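You operate a simulated robot arm through the tools that you are given. There is no shell and no other tool.

The job below is to be done with a simulated robot arm. You get a single attempt, and the scene is never put back.

TASK
Set the blue duct damper lever to 70 DEG and run the unit fan.
Fine: it is inside hatch three; free its grey knob, tighten it after; shut and latch the hatch before the isolator goes on.

Only the result counts: the job must be done as asked and must still hold three seconds after the hand-in. Knocking over, shifting, dropping, spilling or breaking anything else fails it.

THE ROBOT
A 6-joint arm with a two-finger parallel gripper, fixed in place. Base frame: the origin is at the foot of the arm, x ahead of it, y to its left, z up; the work surface is at about z = 0.11. Lengths are in m, angles in rad, forces in N, time in s.
With the tool pointing down near the work surface it reaches from about 0.2 to 0.58 m from the base axis. Its first joint turns from -2.897 to 2.897 rad. Payload 3.91 kg.
The tool frame sits at the grasp point between the pads (the TCP): z along the fingers, y along the line on which they close. The tips reach 0.03 m beyond it. The gripper opens to 0.11 m. The fingers are 0.02 m wide and 0.01 m thick; the gripper's body (0.048 by 0.112 m) begins 0.055 m behind the TCP.
Orientation is told as [roll, pitch, yaw] about the base's x, y, z axes, in that order, counted from this pose: with the fingers straight down and closing along the base's y, the tool's x points along the base's -x, its y along +y and its z along -z.

THE INTERFACE
- The arm moves only by the tool nudge_tool. Its argument "targets" is a list of rows, each a list of 6 numbers: the shift along the tool's x, y, z in m, then the turn, a rotation vector about the tool's x, y, z in rad. In form: [[x, y, z, ax, ay, az], ...]. A call has 1 to 20 rows; each row is the pose to reach, as a shift and turn from the pose commanded when the call began, along the tool's axes at that moment. "grip" is the finger opening in m, from 0 to 0.11, set as the call begins (left out, the last holds). Each row takes 0.2 s and may step no farther than 0.05 m and 0.15 rad from the row before; otherwise, or with a gripper value out of range, the whole call is refused. Where a pose cannot be reached the arm comes as near as it can. A force on the tool above 40 N (or 10 N above the force at the start of the call, whichever is more), or a blocked arm, ends the call early, and 0.2 s more pass. The fingers move at their own pace (about 0.045 m/s each) and stop on an object; they squeeze with about 29 N. The grip force told is the motor's: it shows also when the fingers shut on nothing. Time passes only in rows, and 0.2 s behind the last, so rows that repeat a pose let the fingers close. It gives the time, the measured TCP pose, the force on the tool (base axes), the opening and the grip force at its end, in the units of the frame above (readings bear some noise), with the torque about the TCP (base axes, N m) and any sound that the robot's microphone picked up.
- Cameras (640 x 400 px; columns grow to the right, rows downward): "scene" is fixed at [0.0503, 0.4999, 1.6861]; the picture's right is [-0.76, -0.65, 0.00], its down [-0.43, 0.50, -0.75] and it looks along [0.49, -0.57, -0.66] (base axes); focal length 278 px, centre (320, 200). "wrist" rides on the gripper at [0.077, 0.007, -0.114] in the tool frame; the picture's right is [-0.09, 1.00, 0.00], its down [-0.80, -0.07, -0.59] and it looks along [-0.59, -0.05, 0.80] (tool axes); focal length 270 px, centre (320, 200). There is no depth. A picture from a camera that has moved, and an enlarged one, comes with that camera's place and axes in the base frame and with its lens.
- get_image(camera): a new picture of that camera. No time passes.
- slide_trunk(by): slides the trunk up (or, below 0, down) by that many m; the arm rides with it, the base frame stays. It gives what a move gives, with no picture.
- inspect(camera, box): a new picture of the part [left, top, right, bottom] of that camera's present view, enlarged. No time passes.
- sign_off(): hands the job in; it is judged then, once.

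Nothing tells you positions but the pictures and the camera data. Unless the task says otherwise, let go and move clear before handing in.

The tools are called after "Request:" as name(argument=value, ...) on one line, values as JSON. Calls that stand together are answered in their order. nudge_tool: Moves the arm, as the interface text tells. Its arguments: {"type":"object","properties":{"targets":{"type":"array"},"grip":{"type":"number"}},"required":["targets"]} The other tools are called the same way: slide_trunk (by) slides the trunk up or down; get_image (camera) takes a picture; inspect (camera, box) takes an enlarged picture of a part of a camera's view; sign_off () hands the job in.

At the start:

```text
time_s: 0.0
ee_pos: [0.3698, -0.1623, 1.3446]
ee_rot: [0.0, 0.001, -0.001]
wrist_force: [0.3, 0.0, 0.2]
ft_torque: [-0.03, 0.0, -0.03]
opening: 0.1101
grasp_force: 0.0
trunk travel left (down, up): [-0.575, 0.035]
```

scene: 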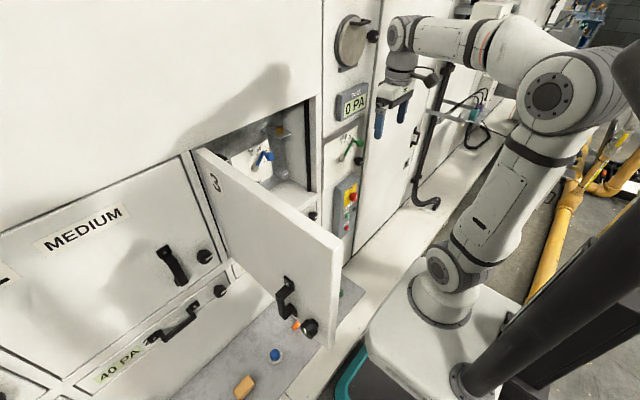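
wrist: 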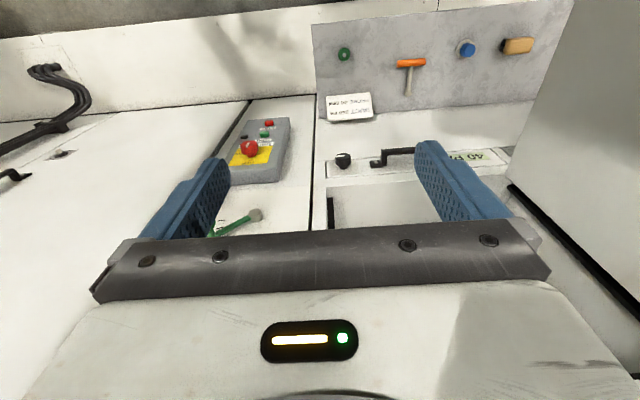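

I see a cabinet wall with hatch 3 standing open, a blue lever inside it, a control panel with a red and green switch, and a gauge. I'll take enlarged pictures before moving anything.

Request:
inspect(camera="scene", box=[200, 90, 360, 190])

Request:
inspect(camera="scene", box=[300, 0, 460, 100])

Request:
inspect(camera="scene", box=[300, 120, 460, 260])

Request:
inspect(camera="scene", box=[180, 240, 360, 400])

Request:
inspect(camera="wrist", box=[220, 20, 580, 240])

```text
4.00 times, centred on (280, 140) of scene
camera zoom: at [0.0503, 0.4999, 1.6861], right [-0.76, -0.65, 0.0], down [-0.43, 0.5, -0.75], along [0.49, -0.57, -0.66], focal length 1112 px, centre (480, 440)
```

zoom: 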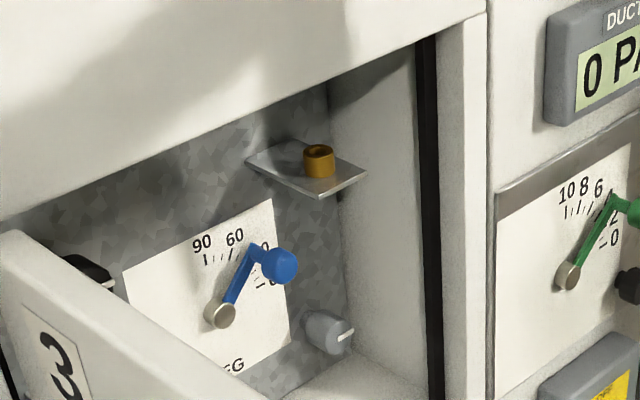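

```text
4.00 times, centred on (380, 50) of scene
camera zoom: at [0.0503, 0.4999, 1.6861], right [-0.76, -0.65, 0.0], down [-0.43, 0.5, -0.75], along [0.49, -0.57, -0.66], focal length 1112 px, centre (80, 800)
```

zoom: 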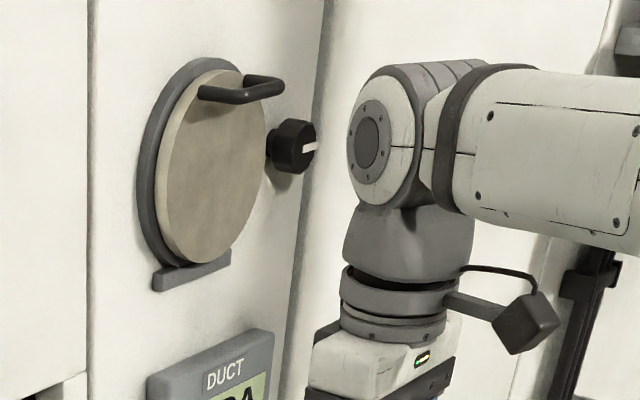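

```text
2.86 times, centred on (380, 190) of scene
camera zoom: at [0.0503, 0.4999, 1.6861], right [-0.76, -0.65, 0.0], down [-0.43, 0.5, -0.75], along [0.49, -0.57, -0.66], focal length 794 px, centre (149, 229)
```

zoom: 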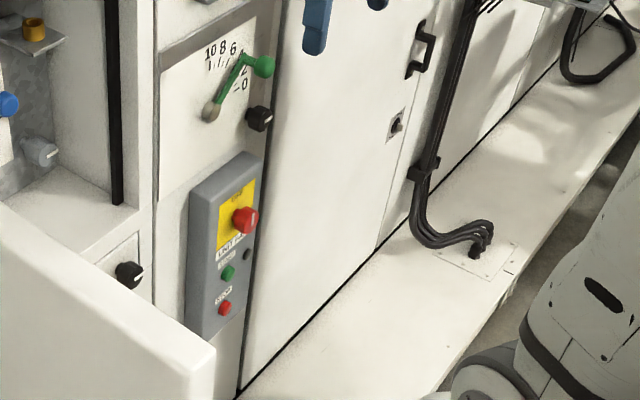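

```text
2.50 times, centred on (270, 320) of scene
camera zoom: at [0.0503, 0.4999, 1.6861], right [-0.76, -0.65, 0.0], down [-0.43, 0.5, -0.75], along [0.49, -0.57, -0.66], focal length 695 px, centre (445, -100)
```

zoom: 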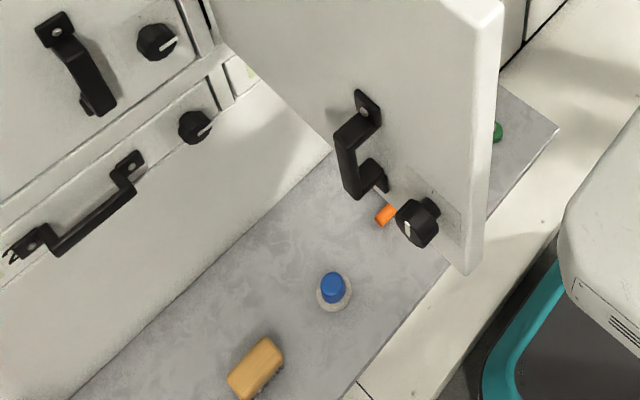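

```text
1.78 times, centred on (400, 130) of wrist
camera zoom: at [0.2918, -0.1558, 1.4593], right [0.09, 1.0, 0.0], down [0.8, -0.07, 0.59], along [0.59, -0.05, -0.8], focal length 480 px, centre (178, 324)
```

zoom: 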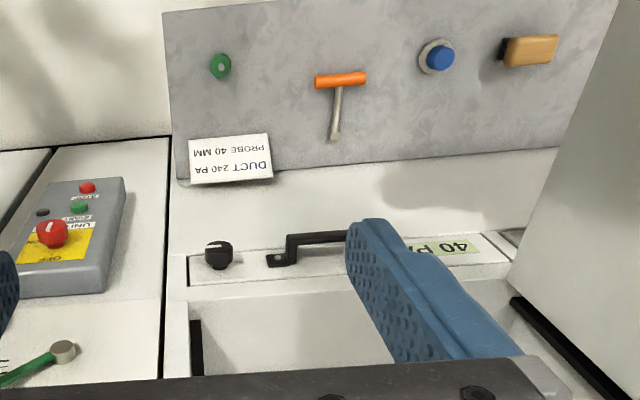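

The cabinet front is at about x≈0.66, with hatch 3 open about 90° at y≈0.25. The isolator is near (0.58,-0.36,0.82), and the lever and grey knob are inside the hatch at about x≈0.75. I'll pitch the tool to point forward while moving it a little ahead.

Request:
nudge_tool(targets=[[-0.012, 0, -0.005, 0, -0.15, 0], [-0.024, 0, -0.01, 0, -0.3, 0], [-0.036, 0, -0.015, 0, -0.45, 0], [-0.048, 0, -0.02, 0, -0.6, 0], [-0.06, 0, -0.025, 0, -0.75, 0], [-0.072, 0, -0.03, 0, -0.9, 0], [-0.084, 0, -0.035, 0, -1.05, 0], [-0.096, 0, -0.04, 0, -1.2, 0], [-0.108, 0, -0.045, 0, -1.35, 0], [-0.12, 0, -0.05, 0, -1.5, 0], [-0.125, 0, -0.05, 0, -1.5708, 0]], grip=0.06)

```text
time_s: 2.4
ee_pos: [0.4947, -0.1641, 1.3936]
ee_rot: [-2.997, -1.568, 2.999]
wrist_force: [0.4, 0.6, 0.6]
ft_torque: [0.0, -0.03, -0.01]
opening: 0.0597
grasp_force: 0.0
trunk travel left (down, up): [-0.575, 0.035]
```

The tool now points ahead at the cabinet. Next I'll roll it half a turn so the wrist camera sits on top and looks down and forward.

Request:
nudge_tool(targets=[[0, 0, 0, 0, 0, 0.15], [0, 0, 0, 0, 0, 0.3], [0, 0, 0, 0, 0, 0.45], [0, 0, 0, 0, 0, 0.6], [0, 0, 0, 0, 0, 0.75], [0, 0, 0, 0, 0, 0.9], [0, 0, 0, 0, 0, 1.05], [0, 0, 0, 0, 0, 1.2], [0, 0, 0, 0, 0, 1.35], [0, 0, 0, 0, 0, 1.5], [0, 0, 0, 0, 0, 1.65], [0, 0, 0, 0, 0, 1.8], [0, 0, 0, 0, 0, 1.95], [0, 0, 0, 0, 0, 2.1], [0, 0, 0, 0, 0, 2.25], [0, 0, 0, 0, 0, 2.4], [0, 0, 0, 0, 0, 2.55], [0, 0, 0, 0, 0, 2.7], [0, 0, 0, 0, 0, 2.85], [0, 0, 0, 0, 0, 3.0]])

Request:
get_image(camera="wrist")

Request:
get_image(camera="scene")

```text
time_s: 6.6
ee_pos: [0.4939, -0.1618, 1.3949]
ee_rot: [1.571, 1.432, -1.57]
wrist_force: [-0.4, 0.6, 0.1]
ft_torque: [-0.01, 0.01, 0.0]
opening: 0.0601
grasp_force: 0.1
trunk travel left (down, up): [-0.575, 0.035]
```

```text
taken
camera wrist: at [0.3787, -0.1585, 1.4719], right [0.0, -1.0, 0.05], down [-0.59, -0.04, -0.8], along [0.8, -0.03, -0.59], focal length 270 px, centre (320, 200)
```

wrist: 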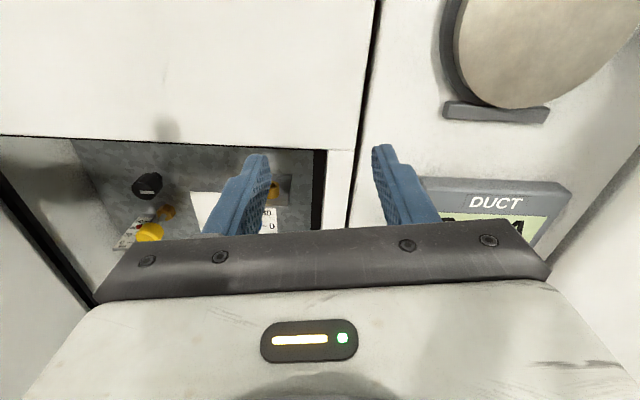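

```text
taken
```

scene: 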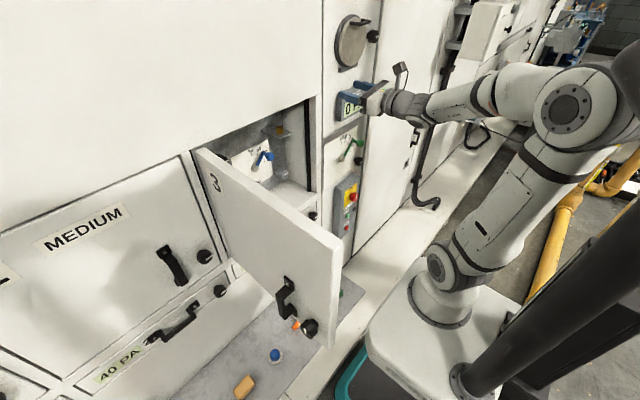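

The upright view works. I can see the hatch interior with more than one lever, so I'll move left and down in front of the opening to look inside.

Request:
nudge_tool(targets=[[-0.028, -0.034, 0, 0, 0, 0.0236], [-0.056, -0.068, 0, 0, 0, 0.047], [-0.084, -0.103, 0, 0, 0, 0.071], [-0.112, -0.137, 0, 0, 0, 0.094], [-0.14, -0.171, 0, 0, 0, 0.118], [-0.168, -0.205, 0, 0, 0, 0.1416]])

Request:
get_image(camera="wrist")

Request:
inspect(camera="wrist", box=[160, 0, 480, 200])

```text
time_s: 8.0
ee_pos: [0.5394, -0.058, 1.2352]
ee_rot: [1.074, 1.562, -2.043]
wrist_force: [-0.4, 0.5, -0.5]
ft_torque: [0.0, -0.04, 0.03]
opening: 0.0599
grasp_force: 0.1
out of reach, approached as far as the arm can: row 3, 4, 5, 6
trunk travel left (down, up): [-0.575, 0.035]
```

```text
taken
camera wrist: at [0.4262, -0.0671, 1.3122], right [0.02, -1.0, -0.08], down [-0.6, 0.05, -0.8], along [0.8, 0.07, -0.6], focal length 270 px, centre (320, 200)
```

wrist: 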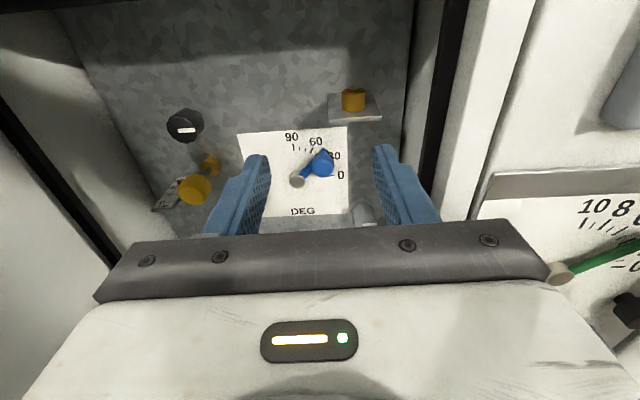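

```text
2.00 times, centred on (320, 100) of wrist
camera zoom: at [0.4262, -0.0671, 1.3122], right [0.02, -1.0, -0.08], down [-0.6, 0.05, -0.8], along [0.8, 0.07, -0.6], focal length 541 px, centre (320, 400)
```

zoom: 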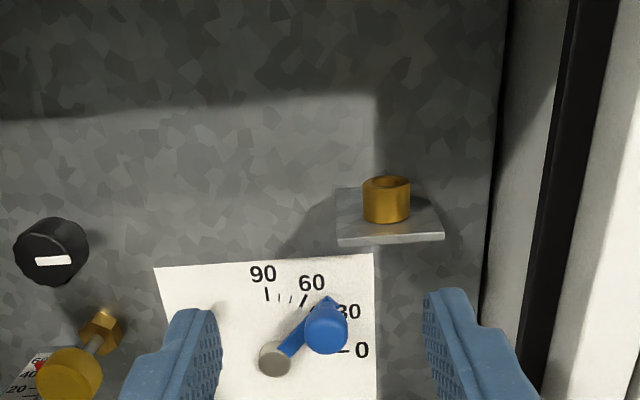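

The blue lever sits at roughly 45–50° on a 0/30/60/90 DEG scale, with the grey knob lower right of it and a brass cup on a small shelf above. The arm is folded too tightly here, so I'll slide the trunk down a little for a flatter view inside and more reach.

Request:
slide_trunk(by=-0.08)

Request:
get_image(camera="wrist")

Request:
inspect(camera="wrist", box=[200, 80, 440, 230])

Request:
inspect(camera="wrist", box=[80, 80, 320, 230])

```text
time_s: 9.2
ee_pos: [0.5391, -0.0579, 1.1555]
ee_rot: [1.162, 1.562, -1.956]
wrist_force: [0.6, -0.2, -0.5]
ft_torque: [0.01, 0.01, -0.01]
opening: 0.0601
grasp_force: 0.0
trunk travel left (down, up): [-0.495, 0.115]
```

```text
taken
camera wrist: at [0.4255, -0.0672, 1.2328], right [0.02, -1.0, -0.08], down [-0.6, 0.05, -0.8], along [0.8, 0.07, -0.6], focal length 270 px, centre (320, 200)
```

wrist: 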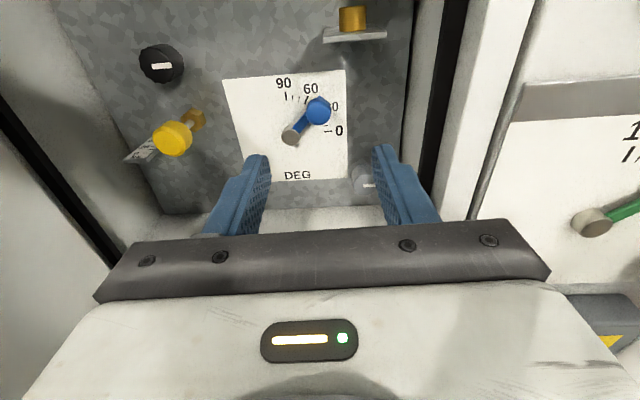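

```text
2.67 times, centred on (320, 155) of wrist
camera zoom: at [0.4255, -0.0672, 1.2328], right [0.02, -1.0, -0.08], down [-0.6, 0.05, -0.8], along [0.8, 0.07, -0.6], focal length 721 px, centre (320, 320)
```

zoom: 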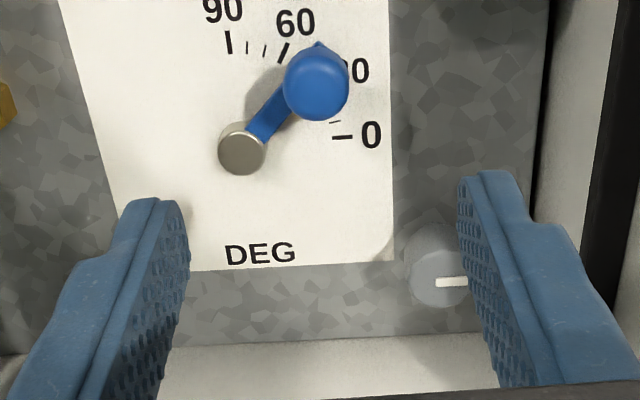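

```text
2.67 times, centred on (200, 155) of wrist
camera zoom: at [0.4255, -0.0672, 1.2328], right [0.02, -1.0, -0.08], down [-0.6, 0.05, -0.8], along [0.8, 0.07, -0.6], focal length 721 px, centre (640, 320)
```

zoom: 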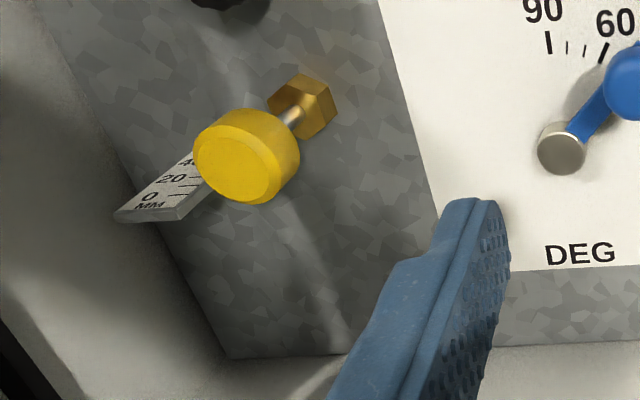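

I see the grey knob at about (0.76,-0.11,1.01) with its white mark pointing right, and the lever hub at about (0.80,0,1.08). I'll make a small forward test move to find which pose the arm counts as commanded.

Request:
nudge_tool(targets=[[0, 0, 0.03, 0, 0, 0]])

Request:
get_image(camera="wrist")

```text
time_s: 9.6
ee_pos: [0.5699, -0.0602, 1.1567]
ee_rot: [0.976, 1.56, -2.136]
wrist_force: [-0.4, -0.5, 0.3]
ft_torque: [0.0, 0.0, -0.01]
opening: 0.0599
grasp_force: 0.0
trunk travel left (down, up): [-0.495, 0.115]
```

```text
taken
camera wrist: at [0.4557, -0.0698, 1.2342], right [0.03, -1.0, -0.08], down [-0.6, 0.05, -0.8], along [0.8, 0.07, -0.6], focal length 270 px, centre (320, 200)
```

wrist: 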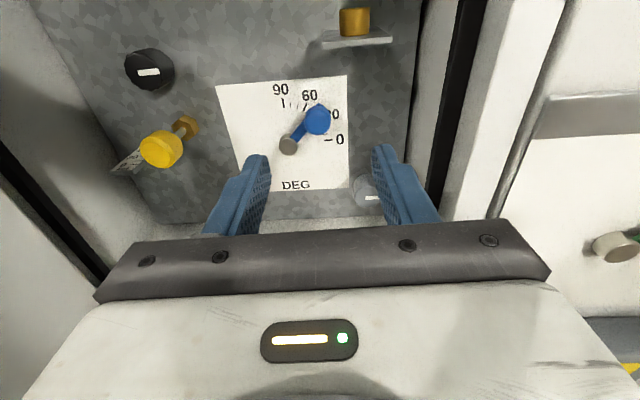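

The arm counts from its actual pose, and the view is good. Next I'll roll 90° so the fingers close vertically and the camera sits on the left, then move toward the grey knob for a closer look at its clearances.

Request:
nudge_tool(targets=[[-0.011, 0.001, 0.005, 0, 0, -0.15], [-0.022, 0.002, 0.01, 0, 0, -0.3], [-0.033, 0.003, 0.015, 0, 0, -0.45], [-0.044, 0.004, 0.02, 0, 0, -0.6], [-0.055, 0.005, 0.025, 0, 0, -0.75], [-0.066, 0.006, 0.03, 0, 0, -0.9], [-0.077, 0.007, 0.035, 0, 0, -1.05], [-0.088, 0.008, 0.04, 0, 0, -1.2], [-0.099, 0.009, 0.045, 0, 0, -1.35], [-0.11, 0.01, 0.05, 0, 0, -1.5], [-0.117, 0.01, 0.05, 0, 0, -1.5708]])

Request:
get_image(camera="wrist")

Request:
get_image(camera="scene")

```text
time_s: 12.0
ee_pos: [0.6162, -0.0797, 1.0396]
ee_rot: [1.568, -0.01, -1.537]
wrist_force: [-0.1, -0.6, 0.4]
ft_torque: [0.02, -0.01, -0.02]
opening: 0.0601
grasp_force: 0.0
out of reach, approached as far as the arm can: row 1, 2, 3, 4, 5, 6, 7, 8, 9, 10, 11
trunk travel left (down, up): [-0.495, 0.115]
```

```text
taken
camera wrist: at [0.4997, -0.007, 1.0456], right [0.01, -0.08, 1.0], down [-0.57, -0.82, -0.06], along [0.82, -0.57, -0.05], focal length 270 px, centre (320, 200)
```

wrist: 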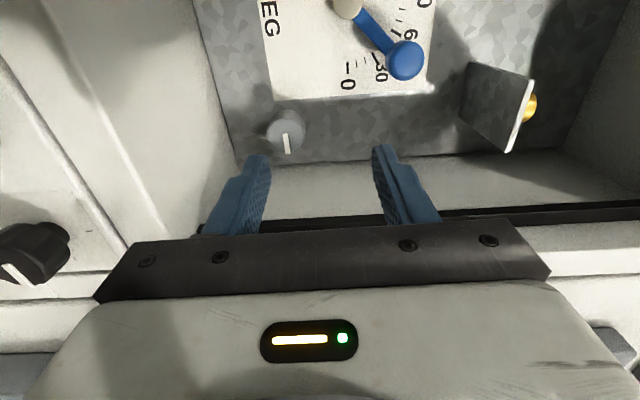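

```text
taken
```

scene: 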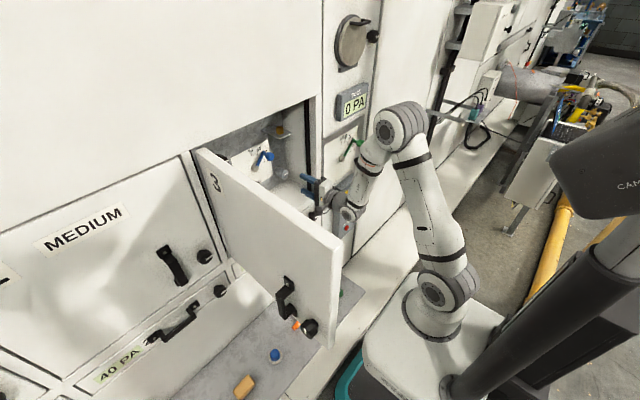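

I now put the knob near (0.76,-0.105,1.005), the hatch floor at z≈0.93 and the right wall at y≈-0.155. The arm is folded near its limit, so I'll raise and retract the tool, then lower the trunk to get a better posture at the same tool height.

Request:
nudge_tool(targets=[[0.0, 0.04, -0.012, 0, 0, 0], [0.0, 0.08, -0.025, 0, -0.01, 0], [0.0, 0.12, -0.036, 0, -0.02, 0], [0.0, 0.16, -0.046, 0, -0.03, 0], [0.0, 0.19, -0.046, 0, -0.033, 0]])

```text
time_s: 13.2
ee_pos: [0.5705, -0.0788, 1.2282]
ee_rot: [1.567, -0.009, -1.579]
wrist_force: [0.4, -0.9, 0.2]
ft_torque: [0.03, -0.06, 0.0]
opening: 0.0599
grasp_force: 0.1
trunk travel left (down, up): [-0.495, 0.115]
```

That pose was reached cleanly. Now I'll slide the trunk down so the tool comes back to knob height.

Request:
slide_trunk(by=-0.2)

Request:
get_image(camera="scene")

Request:
get_image(camera="wrist")

```text
time_s: 15.3
ee_pos: [0.5714, -0.0788, 1.028]
ee_rot: [1.569, -0.009, -1.579]
wrist_force: [0.0, 0.3, 0.7]
ft_torque: [-0.03, 0.04, -0.02]
opening: 0.06
grasp_force: 0.1
trunk travel left (down, up): [-0.295, 0.315]
```

```text
taken
```

scene: 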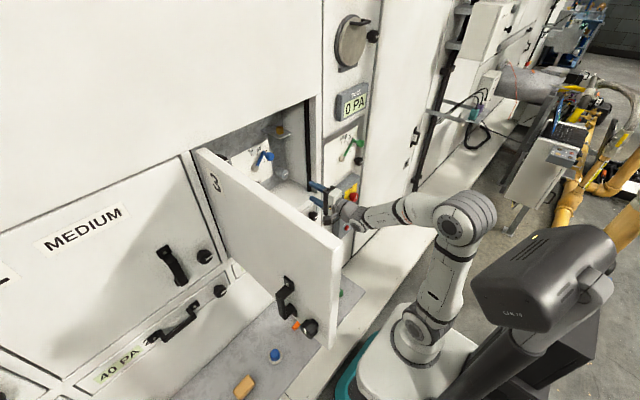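

```text
taken
camera wrist: at [0.4574, -0.0012, 1.0337], right [0.0, -0.08, 1.0], down [-0.6, -0.8, -0.06], along [0.8, -0.6, -0.05], focal length 270 px, centre (320, 200)
```

wrist: 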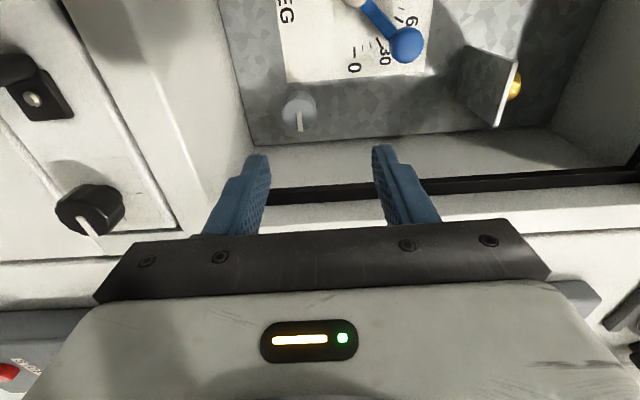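

The posture is much better and the tool is level with the knob. I'll zoom in on the knob to place it precisely.

Request:
inspect(camera="wrist", box=[240, 60, 400, 160])

Request:
inspect(camera="scene", box=[240, 130, 340, 200])

```text
4.00 times, centred on (320, 110) of wrist
camera zoom: at [0.4574, -0.0012, 1.0337], right [0.0, -0.08, 1.0], down [-0.6, -0.8, -0.06], along [0.8, -0.6, -0.05], focal length 1081 px, centre (320, 560)
```

zoom: 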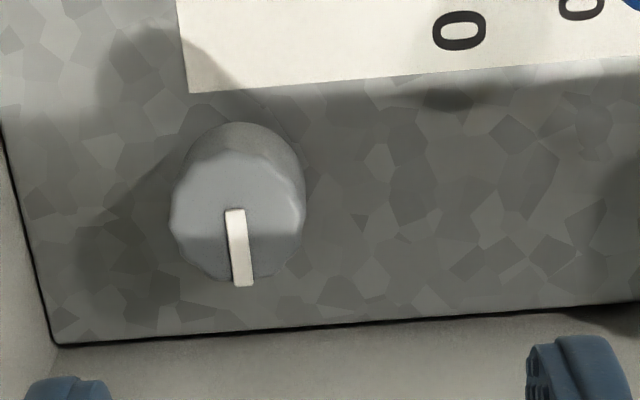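

```text
5.71 times, centred on (290, 165) of scene
camera zoom: at [0.0503, 0.4999, 1.6861], right [-0.76, -0.65, 0.0], down [-0.43, 0.5, -0.75], along [0.49, -0.57, -0.66], focal length 1588 px, centre (491, 400)
```

zoom: 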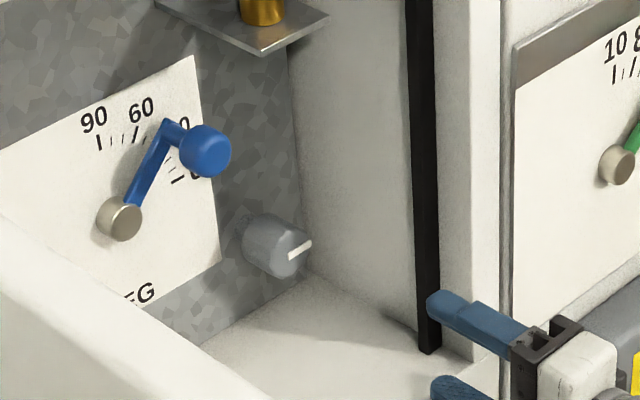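

The knob's front face is at about (0.757,-0.103,1.003), roughly 38 mm across, with its mark pointing right. I'll move to a pre-grasp just in front of it with a slight clockwise roll, so I can turn it anticlockwise within the wall clearance.

Request:
nudge_tool(targets=[[-0.006, -0.006, 0.03, 0, 0, 0.11], [-0.012, -0.012, 0.06, 0, 0, 0.22], [-0.018, -0.018, 0.09, 0, 0, 0.33], [-0.024, -0.025, 0.12, 0, 0, 0.44]], grip=0.065)

Request:
get_image(camera="wrist")

Request:
inspect(camera="wrist", box=[220, 80, 420, 205])

```text
time_s: 16.3
ee_pos: [0.6875, -0.1035, 1.0012]
ee_rot: [1.567, 0.434, -1.582]
wrist_force: [-0.5, -0.5, 0.5]
ft_torque: [-0.01, 0.05, -0.02]
opening: 0.0649
grasp_force: 0.1
trunk travel left (down, up): [-0.295, 0.315]
```

```text
taken
camera wrist: at [0.5736, -0.0356, 1.0397], right [0.0, -0.5, 0.87], down [-0.6, -0.69, -0.4], along [0.8, -0.52, -0.3], focal length 270 px, centre (320, 200)
```

wrist: 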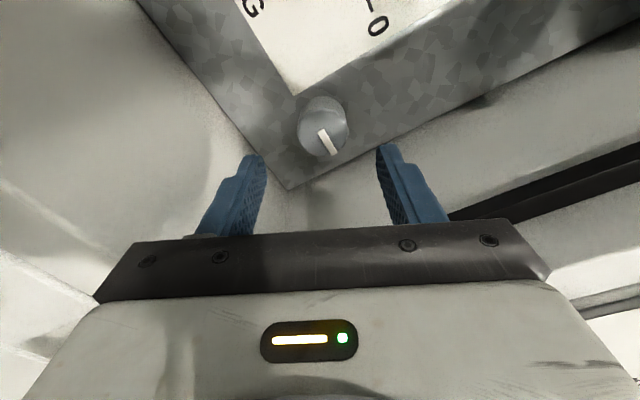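

```text
3.20 times, centred on (320, 142) of wrist
camera zoom: at [0.5736, -0.0356, 1.0397], right [0.0, -0.5, 0.87], down [-0.6, -0.69, -0.4], along [0.8, -0.52, -0.3], focal length 865 px, centre (320, 384)
```

zoom: 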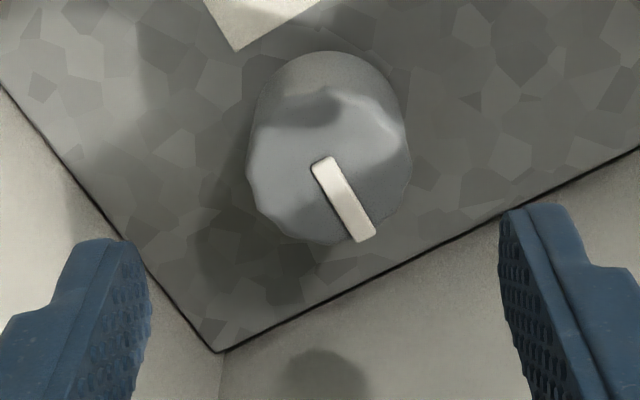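

The knob is centred between the fingers. I'll go straight in so the fingertips overlap it, then check before closing.

Request:
nudge_tool(targets=[[0.0005, 0.0005, 0.02, 0, 0, 0], [0.001, 0.001, 0.04, 0, 0, 0], [0.001, 0.0015, 0.06, 0, 0, 0]])

Request:
get_image(camera="wrist")

```text
time_s: 17.1
ee_pos: [0.7507, -0.1029, 1.0017]
ee_rot: [1.567, 0.433, -1.582]
wrist_force: [0.0, -0.4, -0.6]
ft_torque: [0.01, 0.0, 0.01]
opening: 0.065
grasp_force: 0.1
trunk travel left (down, up): [-0.295, 0.315]
```

```text
taken
camera wrist: at [0.6375, -0.0358, 1.04], right [0.0, -0.5, 0.87], down [-0.6, -0.69, -0.4], along [0.8, -0.52, -0.3], focal length 270 px, centre (320, 200)
```

wrist: 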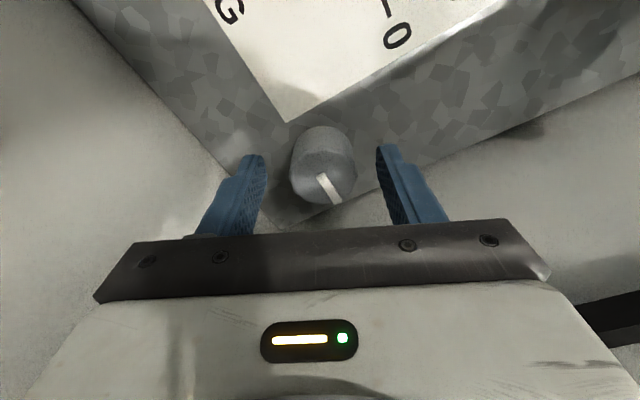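

The fingertips overlap the knob by about 16 mm. I'll close on it now.

Request:
nudge_tool(targets=[[0, 0, 0, 0, 0, 0], [0, 0, 0, 0, 0, 0], [0, 0, 0, 0, 0, 0], [0, 0, 0, 0, 0, 0]], grip=0.02)

Request:
get_image(camera="wrist")

```text
time_s: 18.1
ee_pos: [0.7504, -0.1037, 1.004]
ee_rot: [1.569, 0.434, -1.582]
wrist_force: [5.8, -3.9, 7.3]
ft_torque: [-0.04, 0.2, -0.22]
opening: 0.0399
grasp_force: 45.1
trunk travel left (down, up): [-0.295, 0.315]
```

```text
taken
camera wrist: at [0.6373, -0.0362, 1.0409], right [0.0, -0.5, 0.87], down [-0.6, -0.69, -0.4], along [0.8, -0.52, -0.3], focal length 270 px, centre (320, 200)
```

wrist: 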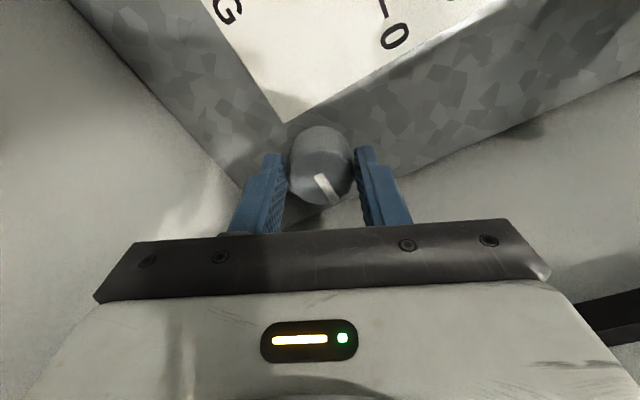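

The knob is gripped at 40 mm. I'll turn anticlockwise a little and watch the torque.

Request:
nudge_tool(targets=[[0, 0.001, 0, 0, 0, -0.1], [0, 0.001, 0, 0, 0, -0.2], [0, 0.001, 0, 0, 0, -0.3]])

Request:
inspect(camera="wrist", box=[220, 80, 420, 205])

```text
time_s: 18.9
ee_pos: [0.7508, -0.1038, 1.0011]
ee_rot: [1.561, 0.128, -1.579]
wrist_force: [-4.7, 10.0, -10.5]
ft_torque: [0.05, -0.28, 0.02]
opening: 0.0398
grasp_force: 44.8
trunk travel left (down, up): [-0.295, 0.315]
```

```text
3.20 times, centred on (320, 142) of wrist
camera zoom: at [0.6373, -0.0275, 1.0183], right [0.01, -0.22, 0.98], down [-0.6, -0.78, -0.17], along [0.8, -0.59, -0.14], focal length 865 px, centre (320, 384)
```

zoom: 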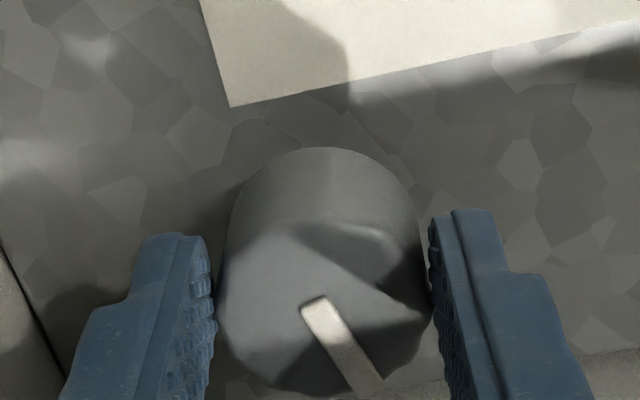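

The knob follows the gripper with low torque, so anticlockwise is a free direction. I'll continue to the end of this grip's clearance range.

Request:
nudge_tool(targets=[[0.0005, -0.0005, 0, 0, 0, -0.12], [0.0005, -0.0005, 0, 0, 0, -0.24], [0.0005, -0.0005, 0, 0, 0, -0.36], [0.0005, -0.0005, 0, 0, 0, -0.48], [0.0005, -0.0005, 0, 0, 0, -0.58]])

Request:
inspect(camera="wrist", box=[220, 80, 420, 205])

Request:
inspect(camera="scene", box=[240, 130, 340, 200])

```text
time_s: 20.1
ee_pos: [0.7524, -0.1039, 0.997]
ee_rot: [1.554, -0.448, -1.572]
wrist_force: [-14.0, 7.7, -35.2]
ft_torque: [0.23, 0.2, -0.48]
opening: 0.0396
grasp_force: 45.3
trunk travel left (down, up): [-0.295, 0.315]
```

```text
3.20 times, centred on (320, 142) of wrist
camera zoom: at [0.6371, -0.0311, 0.9715], right [0.02, 0.35, 0.94], down [-0.6, -0.75, 0.29], along [0.8, -0.56, 0.2], focal length 865 px, centre (320, 384)
```

zoom: 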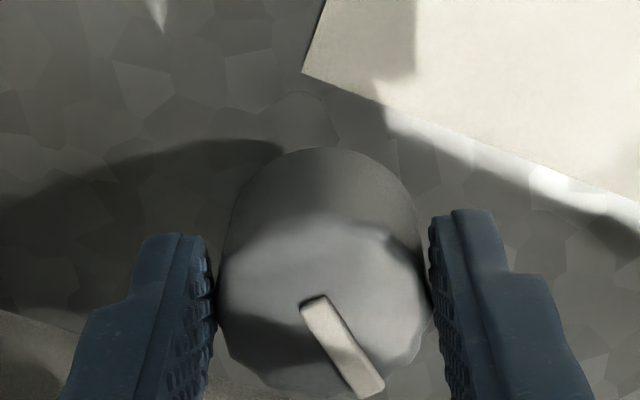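

```text
5.71 times, centred on (290, 165) of scene
camera zoom: at [0.0503, 0.4999, 1.6861], right [-0.76, -0.65, 0.0], down [-0.43, 0.5, -0.75], along [0.49, -0.57, -0.66], focal length 1588 px, centre (491, 400)
```

zoom: 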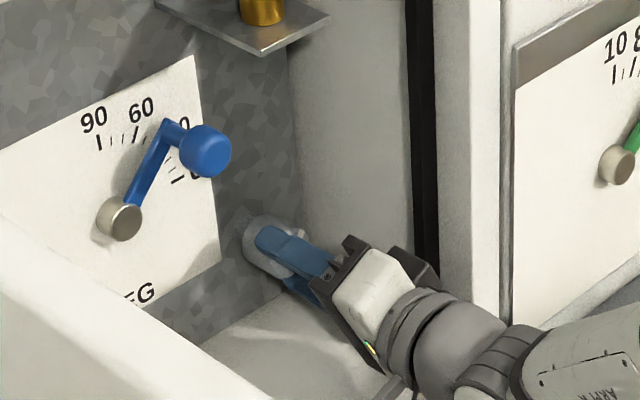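

The knob has followed by about 50° so far, with its mark moving from right toward up. I'll open the fingers, see whether the side force vanishes, and then re-grip for the rest.

Request:
nudge_tool(targets=[[0, 0, 0, 0, 0, 0], [0, 0, 0, 0, 0, 0], [0, 0, 0, 0, 0, 0]], grip=0.065)

Request:
inspect(camera="wrist", box=[220, 80, 420, 205])

```text
time_s: 20.9
ee_pos: [0.7504, -0.1052, 1.0045]
ee_rot: [1.57, -0.448, -1.581]
wrist_force: [-0.7, -0.1, 0.6]
ft_torque: [-0.01, 0.01, -0.03]
opening: 0.0647
grasp_force: 0.0
trunk travel left (down, up): [-0.295, 0.315]
```

```text
3.20 times, centred on (320, 142) of wrist
camera zoom: at [0.637, -0.0314, 0.9767], right [0.0, 0.35, 0.94], down [-0.6, -0.75, 0.28], along [0.8, -0.56, 0.21], focal length 865 px, centre (320, 384)
```

zoom: 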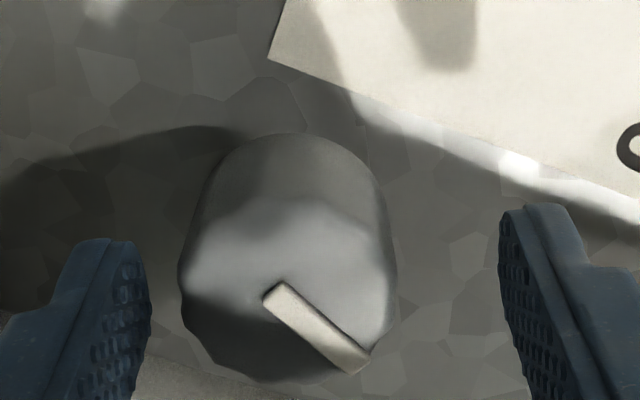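

On release I could re-measure the knob. Its centre is really at about y≈-0.110, z≈0.9985, with the face at x≈0.776, and it has turned about 65°. I'll re-centre, roll back, and take a deeper grip for the remaining turn.

Request:
nudge_tool(targets=[[-0.001, -0.004, 0, 0, 0, 0], [-0.0017, -0.0075, 0, 0, 0, 0.1], [-0.0017, -0.0075, 0, 0, 0, 0.25], [-0.0017, -0.0075, 0, 0, 0, 0.4], [-0.0017, -0.0075, 0, 0, 0, 0.55], [-0.0017, -0.0075, 0.006, 0, 0, 0.7], [-0.0017, -0.0075, 0.013, 0, 0, 0.7]])

Request:
get_image(camera="wrist")

Request:
inspect(camera="wrist", box=[220, 80, 420, 205])

```text
time_s: 22.5
ee_pos: [0.7629, -0.1097, 0.999]
ee_rot: [1.568, 0.254, -1.58]
wrist_force: [0.0, -0.2, 0.0]
ft_torque: [0.02, 0.0, 0.01]
opening: 0.0652
grasp_force: 0.0
trunk travel left (down, up): [-0.295, 0.315]
```

```text
taken
camera wrist: at [0.6504, -0.0358, 1.0248], right [0.0, -0.34, 0.94], down [-0.6, -0.75, -0.27], along [0.8, -0.57, -0.2], focal length 270 px, centre (320, 200)
```

wrist: 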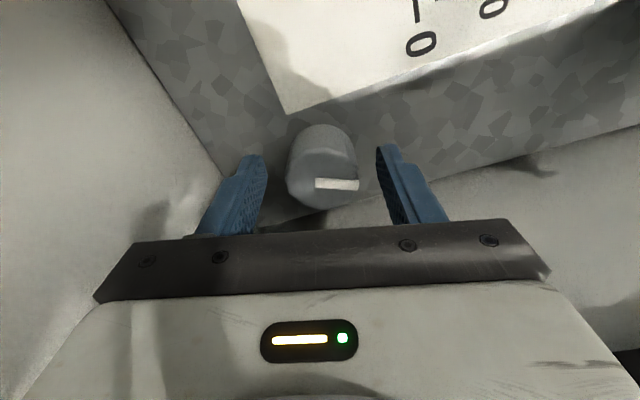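

```text
3.20 times, centred on (320, 142) of wrist
camera zoom: at [0.6504, -0.0358, 1.0248], right [0.0, -0.34, 0.94], down [-0.6, -0.75, -0.27], along [0.8, -0.57, -0.2], focal length 865 px, centre (320, 384)
```

zoom: 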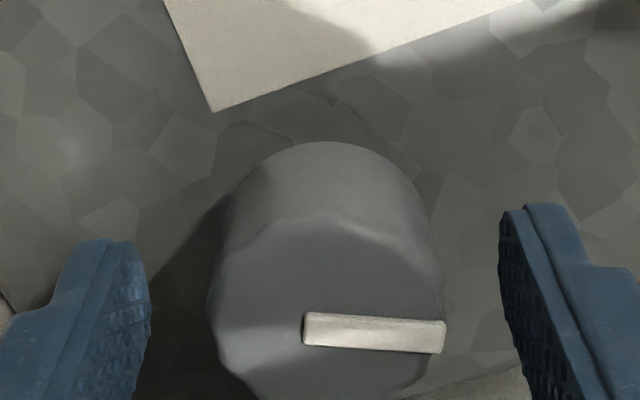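

The knob is centred and its mark is at about 65°. I'll close and turn it on toward vertical, watching for a stop.

Request:
nudge_tool(targets=[[0, 0, 0, 0, 0, 0], [0, 0, 0, 0, 0, 0], [0, 0, 0, 0, 0, 0], [0, 0, 0, 0, 0, 0], [0, 0, 0, 0, 0, -0.1], [0, 0, 0, 0, 0, -0.2], [0, 0, 0, 0, 0, -0.3], [0, 0, 0, 0, 0, -0.4]], grip=0.02)

Request:
inspect(camera="wrist", box=[220, 80, 420, 205])

```text
time_s: 24.3
ee_pos: [0.7648, -0.1098, 1.0]
ee_rot: [1.572, -0.151, -1.58]
wrist_force: [15.8, -4.3, 12.9]
ft_torque: [-0.01, -1.19, -0.44]
opening: 0.0395
grasp_force: 45.6
trunk travel left (down, up): [-0.295, 0.315]
```

```text
3.20 times, centred on (320, 142) of wrist
camera zoom: at [0.6504, -0.0317, 0.9947], right [0.0, 0.06, 1.0], down [-0.6, -0.8, 0.05], along [0.8, -0.6, 0.04], focal length 865 px, centre (320, 384)
```

zoom: 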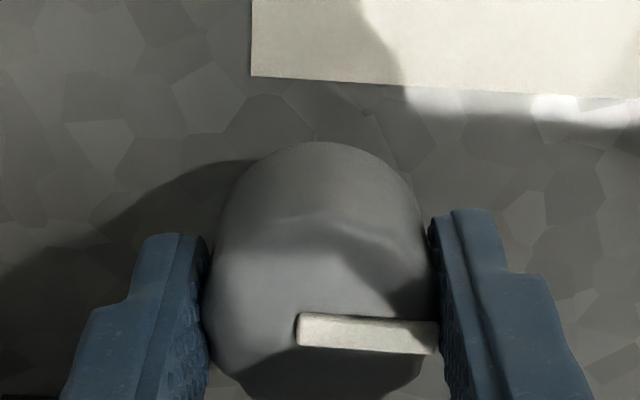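

The mark is almost vertical now. I'll turn a bit more to see whether there is a stop.

Request:
nudge_tool(targets=[[0, 0, 0, 0, 0, -0.08], [0, 0, 0, 0, 0, -0.16], [0, 0, 0, 0, 0, -0.24]])

Request:
inspect(camera="wrist", box=[220, 80, 420, 205])

```text
time_s: 25.1
ee_pos: [0.7632, -0.1082, 0.9999]
ee_rot: [1.57, -0.392, -1.58]
wrist_force: [8.3, -1.1, 18.0]
ft_torque: [0.07, -0.55, 0.24]
opening: 0.0392
grasp_force: 32.3
trunk travel left (down, up): [-0.295, 0.315]
```

```text
3.20 times, centred on (320, 142) of wrist
camera zoom: at [0.6489, -0.0342, 0.9761], right [0.0, 0.3, 0.95], down [-0.6, -0.76, 0.24], along [0.8, -0.57, 0.18], focal length 865 px, centre (320, 384)
```

zoom: 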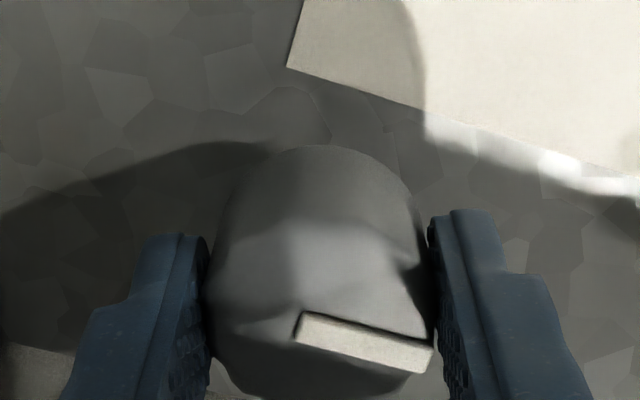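

The knob stopped at 90° and the fingers began to slip on it, so that is its free end stop. I'll release and back out straight.

Request:
nudge_tool(targets=[[0, 0, 0, 0, 0, 0], [0, 0, 0, 0, 0, 0], [0, 0, 0, 0, 0, 0]], grip=0.065)

Request:
nudge_tool(targets=[[0, 0, -0.03, 0, 0, 0.1], [0, 0, -0.065, 0, 0, 0.2], [0, 0, -0.1, 0, 0, 0.3], [0, 0, -0.14, 0, 0, 0.4]])

Request:
get_image(camera="wrist")

Request:
inspect(camera="scene", box=[240, 130, 340, 200])

```text
time_s: 25.9
ee_pos: [0.7634, -0.1103, 0.9971]
ee_rot: [1.566, -0.387, -1.579]
wrist_force: [0.2, 1.0, -0.7]
ft_torque: [0.0, 0.0, 0.01]
opening: 0.0651
grasp_force: 0.0
trunk travel left (down, up): [-0.295, 0.315]
```

```text
time_s: 26.9
ee_pos: [0.6252, -0.1084, 0.9999]
ee_rot: [1.569, 0.013, -1.579]
wrist_force: [0.3, 0.2, -0.2]
ft_torque: [-0.01, -0.04, 0.02]
opening: 0.0647
grasp_force: 0.2
trunk travel left (down, up): [-0.295, 0.315]
```

```text
taken
camera wrist: at [0.5117, -0.0302, 1.0078], right [0.0, -0.1, 0.99], down [-0.6, -0.79, -0.08], along [0.8, -0.6, -0.06], focal length 270 px, centre (320, 200)
```

wrist: 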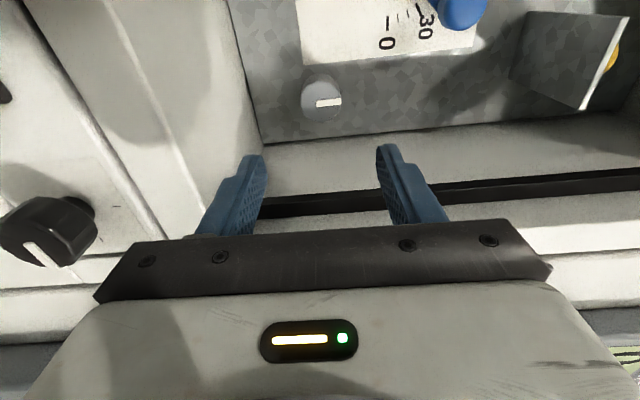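

```text
5.71 times, centred on (290, 165) of scene
camera zoom: at [0.0503, 0.4999, 1.6861], right [-0.76, -0.65, 0.0], down [-0.43, 0.5, -0.75], along [0.49, -0.57, -0.66], focal length 1588 px, centre (491, 400)
```

zoom: 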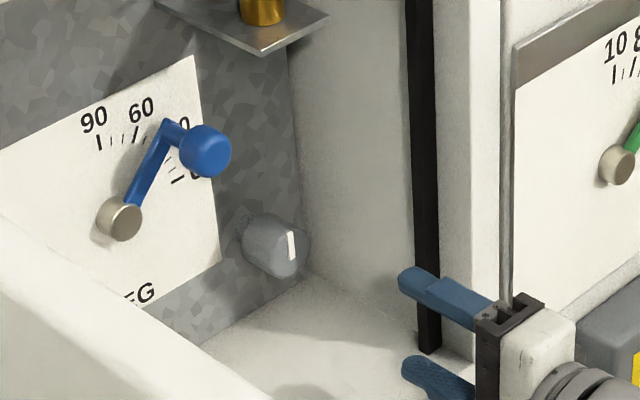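

The grey knob's mark is vertical, so it is free. Now I'll move up and left for a nearly frontal view of the scale, to locate the lever precisely.

Request:
nudge_tool(targets=[[0.017, 0.023, -0.01, 0, 0, 0], [0.034, 0.046, -0.02, 0, 0, 0], [0.051, 0.069, -0.02, 0, 0, 0], [0.068, 0.09, -0.02, 0, 0, 0]])

Request:
get_image(camera="wrist")

Request:
inspect(camera="wrist", box=[240, 0, 400, 100])

```text
time_s: 27.9
ee_pos: [0.6014, -0.055, 1.09]
ee_rot: [1.565, 0.012, -1.571]
wrist_force: [0.2, 0.5, -1.0]
ft_torque: [0.01, 0.01, 0.0]
opening: 0.0649
grasp_force: 0.1
out of reach, approached as far as the arm can: row 3, 4
trunk travel left (down, up): [-0.295, 0.315]
```

```text
taken
camera wrist: at [0.4871, 0.0222, 1.0992], right [0.01, -0.1, 0.99], down [-0.59, -0.8, -0.08], along [0.8, -0.59, -0.06], focal length 270 px, centre (320, 200)
```

wrist: 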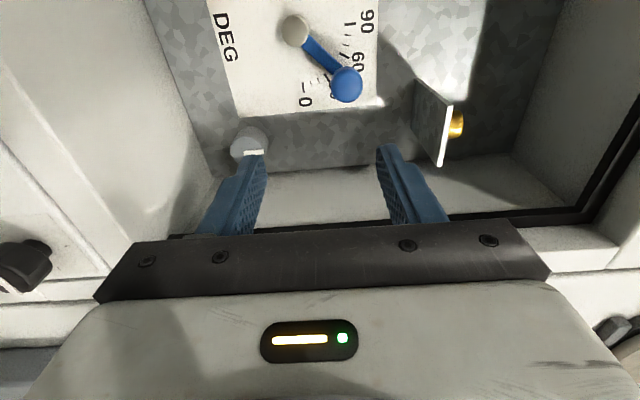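

```text
4.00 times, centred on (320, 50) of wrist
camera zoom: at [0.4871, 0.0222, 1.0992], right [0.01, -0.1, 0.99], down [-0.59, -0.8, -0.08], along [0.8, -0.59, -0.06], focal length 1081 px, centre (320, 800)
```

zoom: 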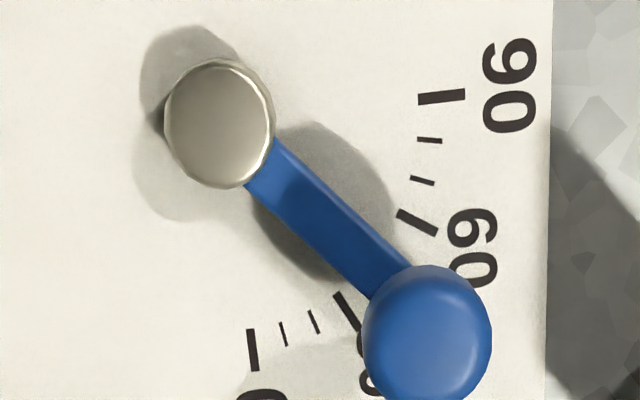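

The ticks calibrate well: the lever reads about 45.5°, with its hub axis at (y 0.000, z 1.072) and its knob at about (0.768,-0.046,1.1185), radius about 65 mm. For 70° the knob must go to about y=-0.022, z=1.133. I'll move to a pre-grasp with the fingers closing along the direction of travel.

Request:
nudge_tool(targets=[[0.001, 0.004, 0.014, 0, 0, -0.143], [0.0025, 0.008, 0.028, 0, 0, -0.286], [0.004, 0.012, 0.042, 0, 0, -0.429], [0.005, 0.016, 0.056, 0, 0, -0.572], [0.0065, 0.02, 0.07, 0, 0, -0.715], [0.008, 0.024, 0.085, 0, 0, -0.858], [0.009, 0.0285, 0.1, 0, 0, -1.0]], grip=0.06)

Request:
get_image(camera="wrist")

```text
time_s: 29.5
ee_pos: [0.7045, -0.0578, 1.1234]
ee_rot: [1.559, -0.99, -1.56]
wrist_force: [-0.6, 0.4, -0.5]
ft_torque: [0.0, 0.03, 0.0]
opening: 0.0599
grasp_force: 0.0
out of reach, approached as far as the arm can: row 2, 3, 4, 5, 6, 7
trunk travel left (down, up): [-0.295, 0.315]
```

```text
taken
camera wrist: at [0.5897, -0.0093, 1.0628], right [0.0, 0.78, 0.62], down [-0.59, -0.5, 0.63], along [0.81, -0.37, 0.46], focal length 270 px, centre (320, 200)
```

wrist: 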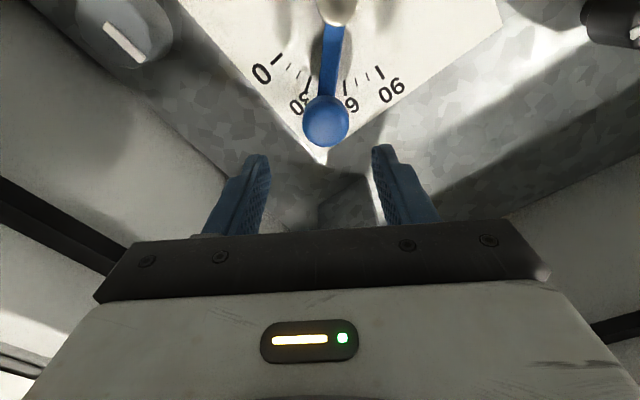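

The arm cannot hold this y with the tool pointing exactly ahead, but a slight leftward yaw should relieve that. I'll yaw about 0.2 rad left and line up with the blue knob.

Request:
nudge_tool(targets=[[0.002, -0.0005, -0.0005, -0.056, 0.037, 0], [0.004, -0.001, -0.001, -0.112, 0.073, 0], [0.0052, -0.0012, -0.0015, -0.167, 0.11, 0]])

Request:
get_image(camera="wrist")

Request:
inspect(camera="wrist", box=[220, 80, 420, 205])

```text
time_s: 30.3
ee_pos: [0.702, -0.0543, 1.1194]
ee_rot: [1.567, -0.986, -1.374]
wrist_force: [0.4, 0.5, -0.4]
ft_torque: [-0.01, 0.01, 0.0]
opening: 0.0599
grasp_force: 0.1
trunk travel left (down, up): [-0.295, 0.315]
```

```text
taken
camera wrist: at [0.5801, -0.0291, 1.0585], right [-0.15, 0.77, 0.62], down [-0.49, -0.6, 0.63], along [0.86, -0.21, 0.46], focal length 270 px, centre (320, 200)
```

wrist: 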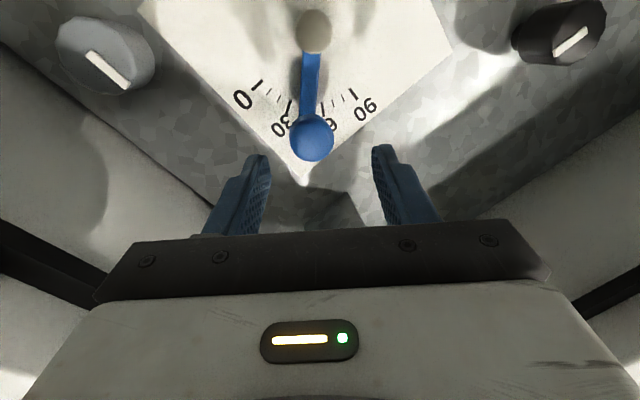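

```text
3.20 times, centred on (320, 142) of wrist
camera zoom: at [0.5801, -0.0291, 1.0585], right [-0.15, 0.77, 0.62], down [-0.49, -0.6, 0.63], along [0.86, -0.21, 0.46], focal length 865 px, centre (320, 384)
```

zoom: 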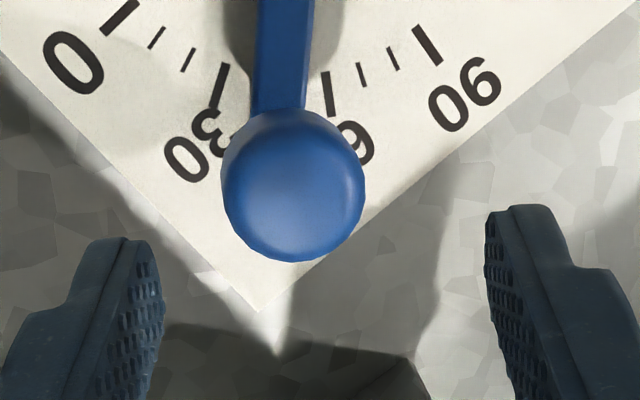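

The pose is reached and the blue knob sits about 5 mm off-centre between the fingers. I'll correct that and advance to surround it.

Request:
nudge_tool(targets=[[-0.0018, -0.0055, 0.005, 0, 0, 0], [-0.0018, -0.0055, 0.02, 0, 0, 0], [-0.0018, -0.0055, 0.035, 0, 0, 0], [-0.0018, -0.0055, 0.047, 0, 0, 0]], grip=0.055)

Request:
get_image(camera="wrist")

Request:
inspect(camera="scene", box=[240, 130, 340, 200])

```text
time_s: 31.3
ee_pos: [0.7482, -0.0478, 1.1168]
ee_rot: [1.564, -0.989, -1.373]
wrist_force: [-0.1, 0.2, -0.3]
ft_torque: [-0.01, -0.03, 0.01]
opening: 0.0548
grasp_force: 0.0
trunk travel left (down, up): [-0.295, 0.315]
```

```text
taken
camera wrist: at [0.6277, -0.024, 1.0564], right [-0.15, 0.77, 0.62], down [-0.49, -0.6, 0.63], along [0.86, -0.21, 0.46], focal length 270 px, centre (320, 200)
```

wrist: 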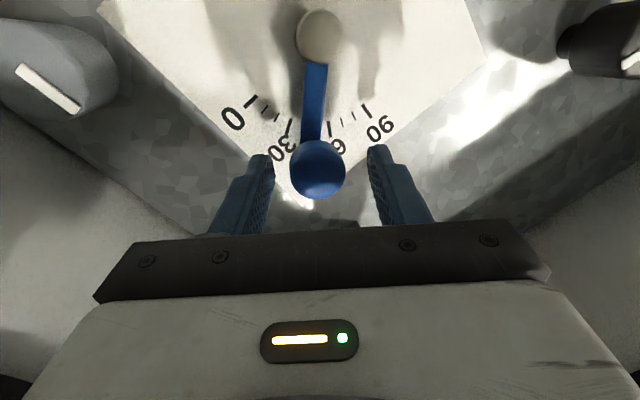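

```text
5.71 times, centred on (290, 165) of scene
camera zoom: at [0.0503, 0.4999, 1.6861], right [-0.76, -0.65, 0.0], down [-0.43, 0.5, -0.75], along [0.49, -0.57, -0.66], focal length 1588 px, centre (491, 400)
```

zoom: 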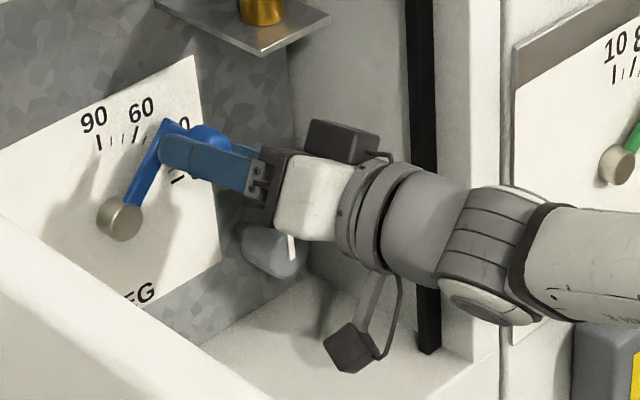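

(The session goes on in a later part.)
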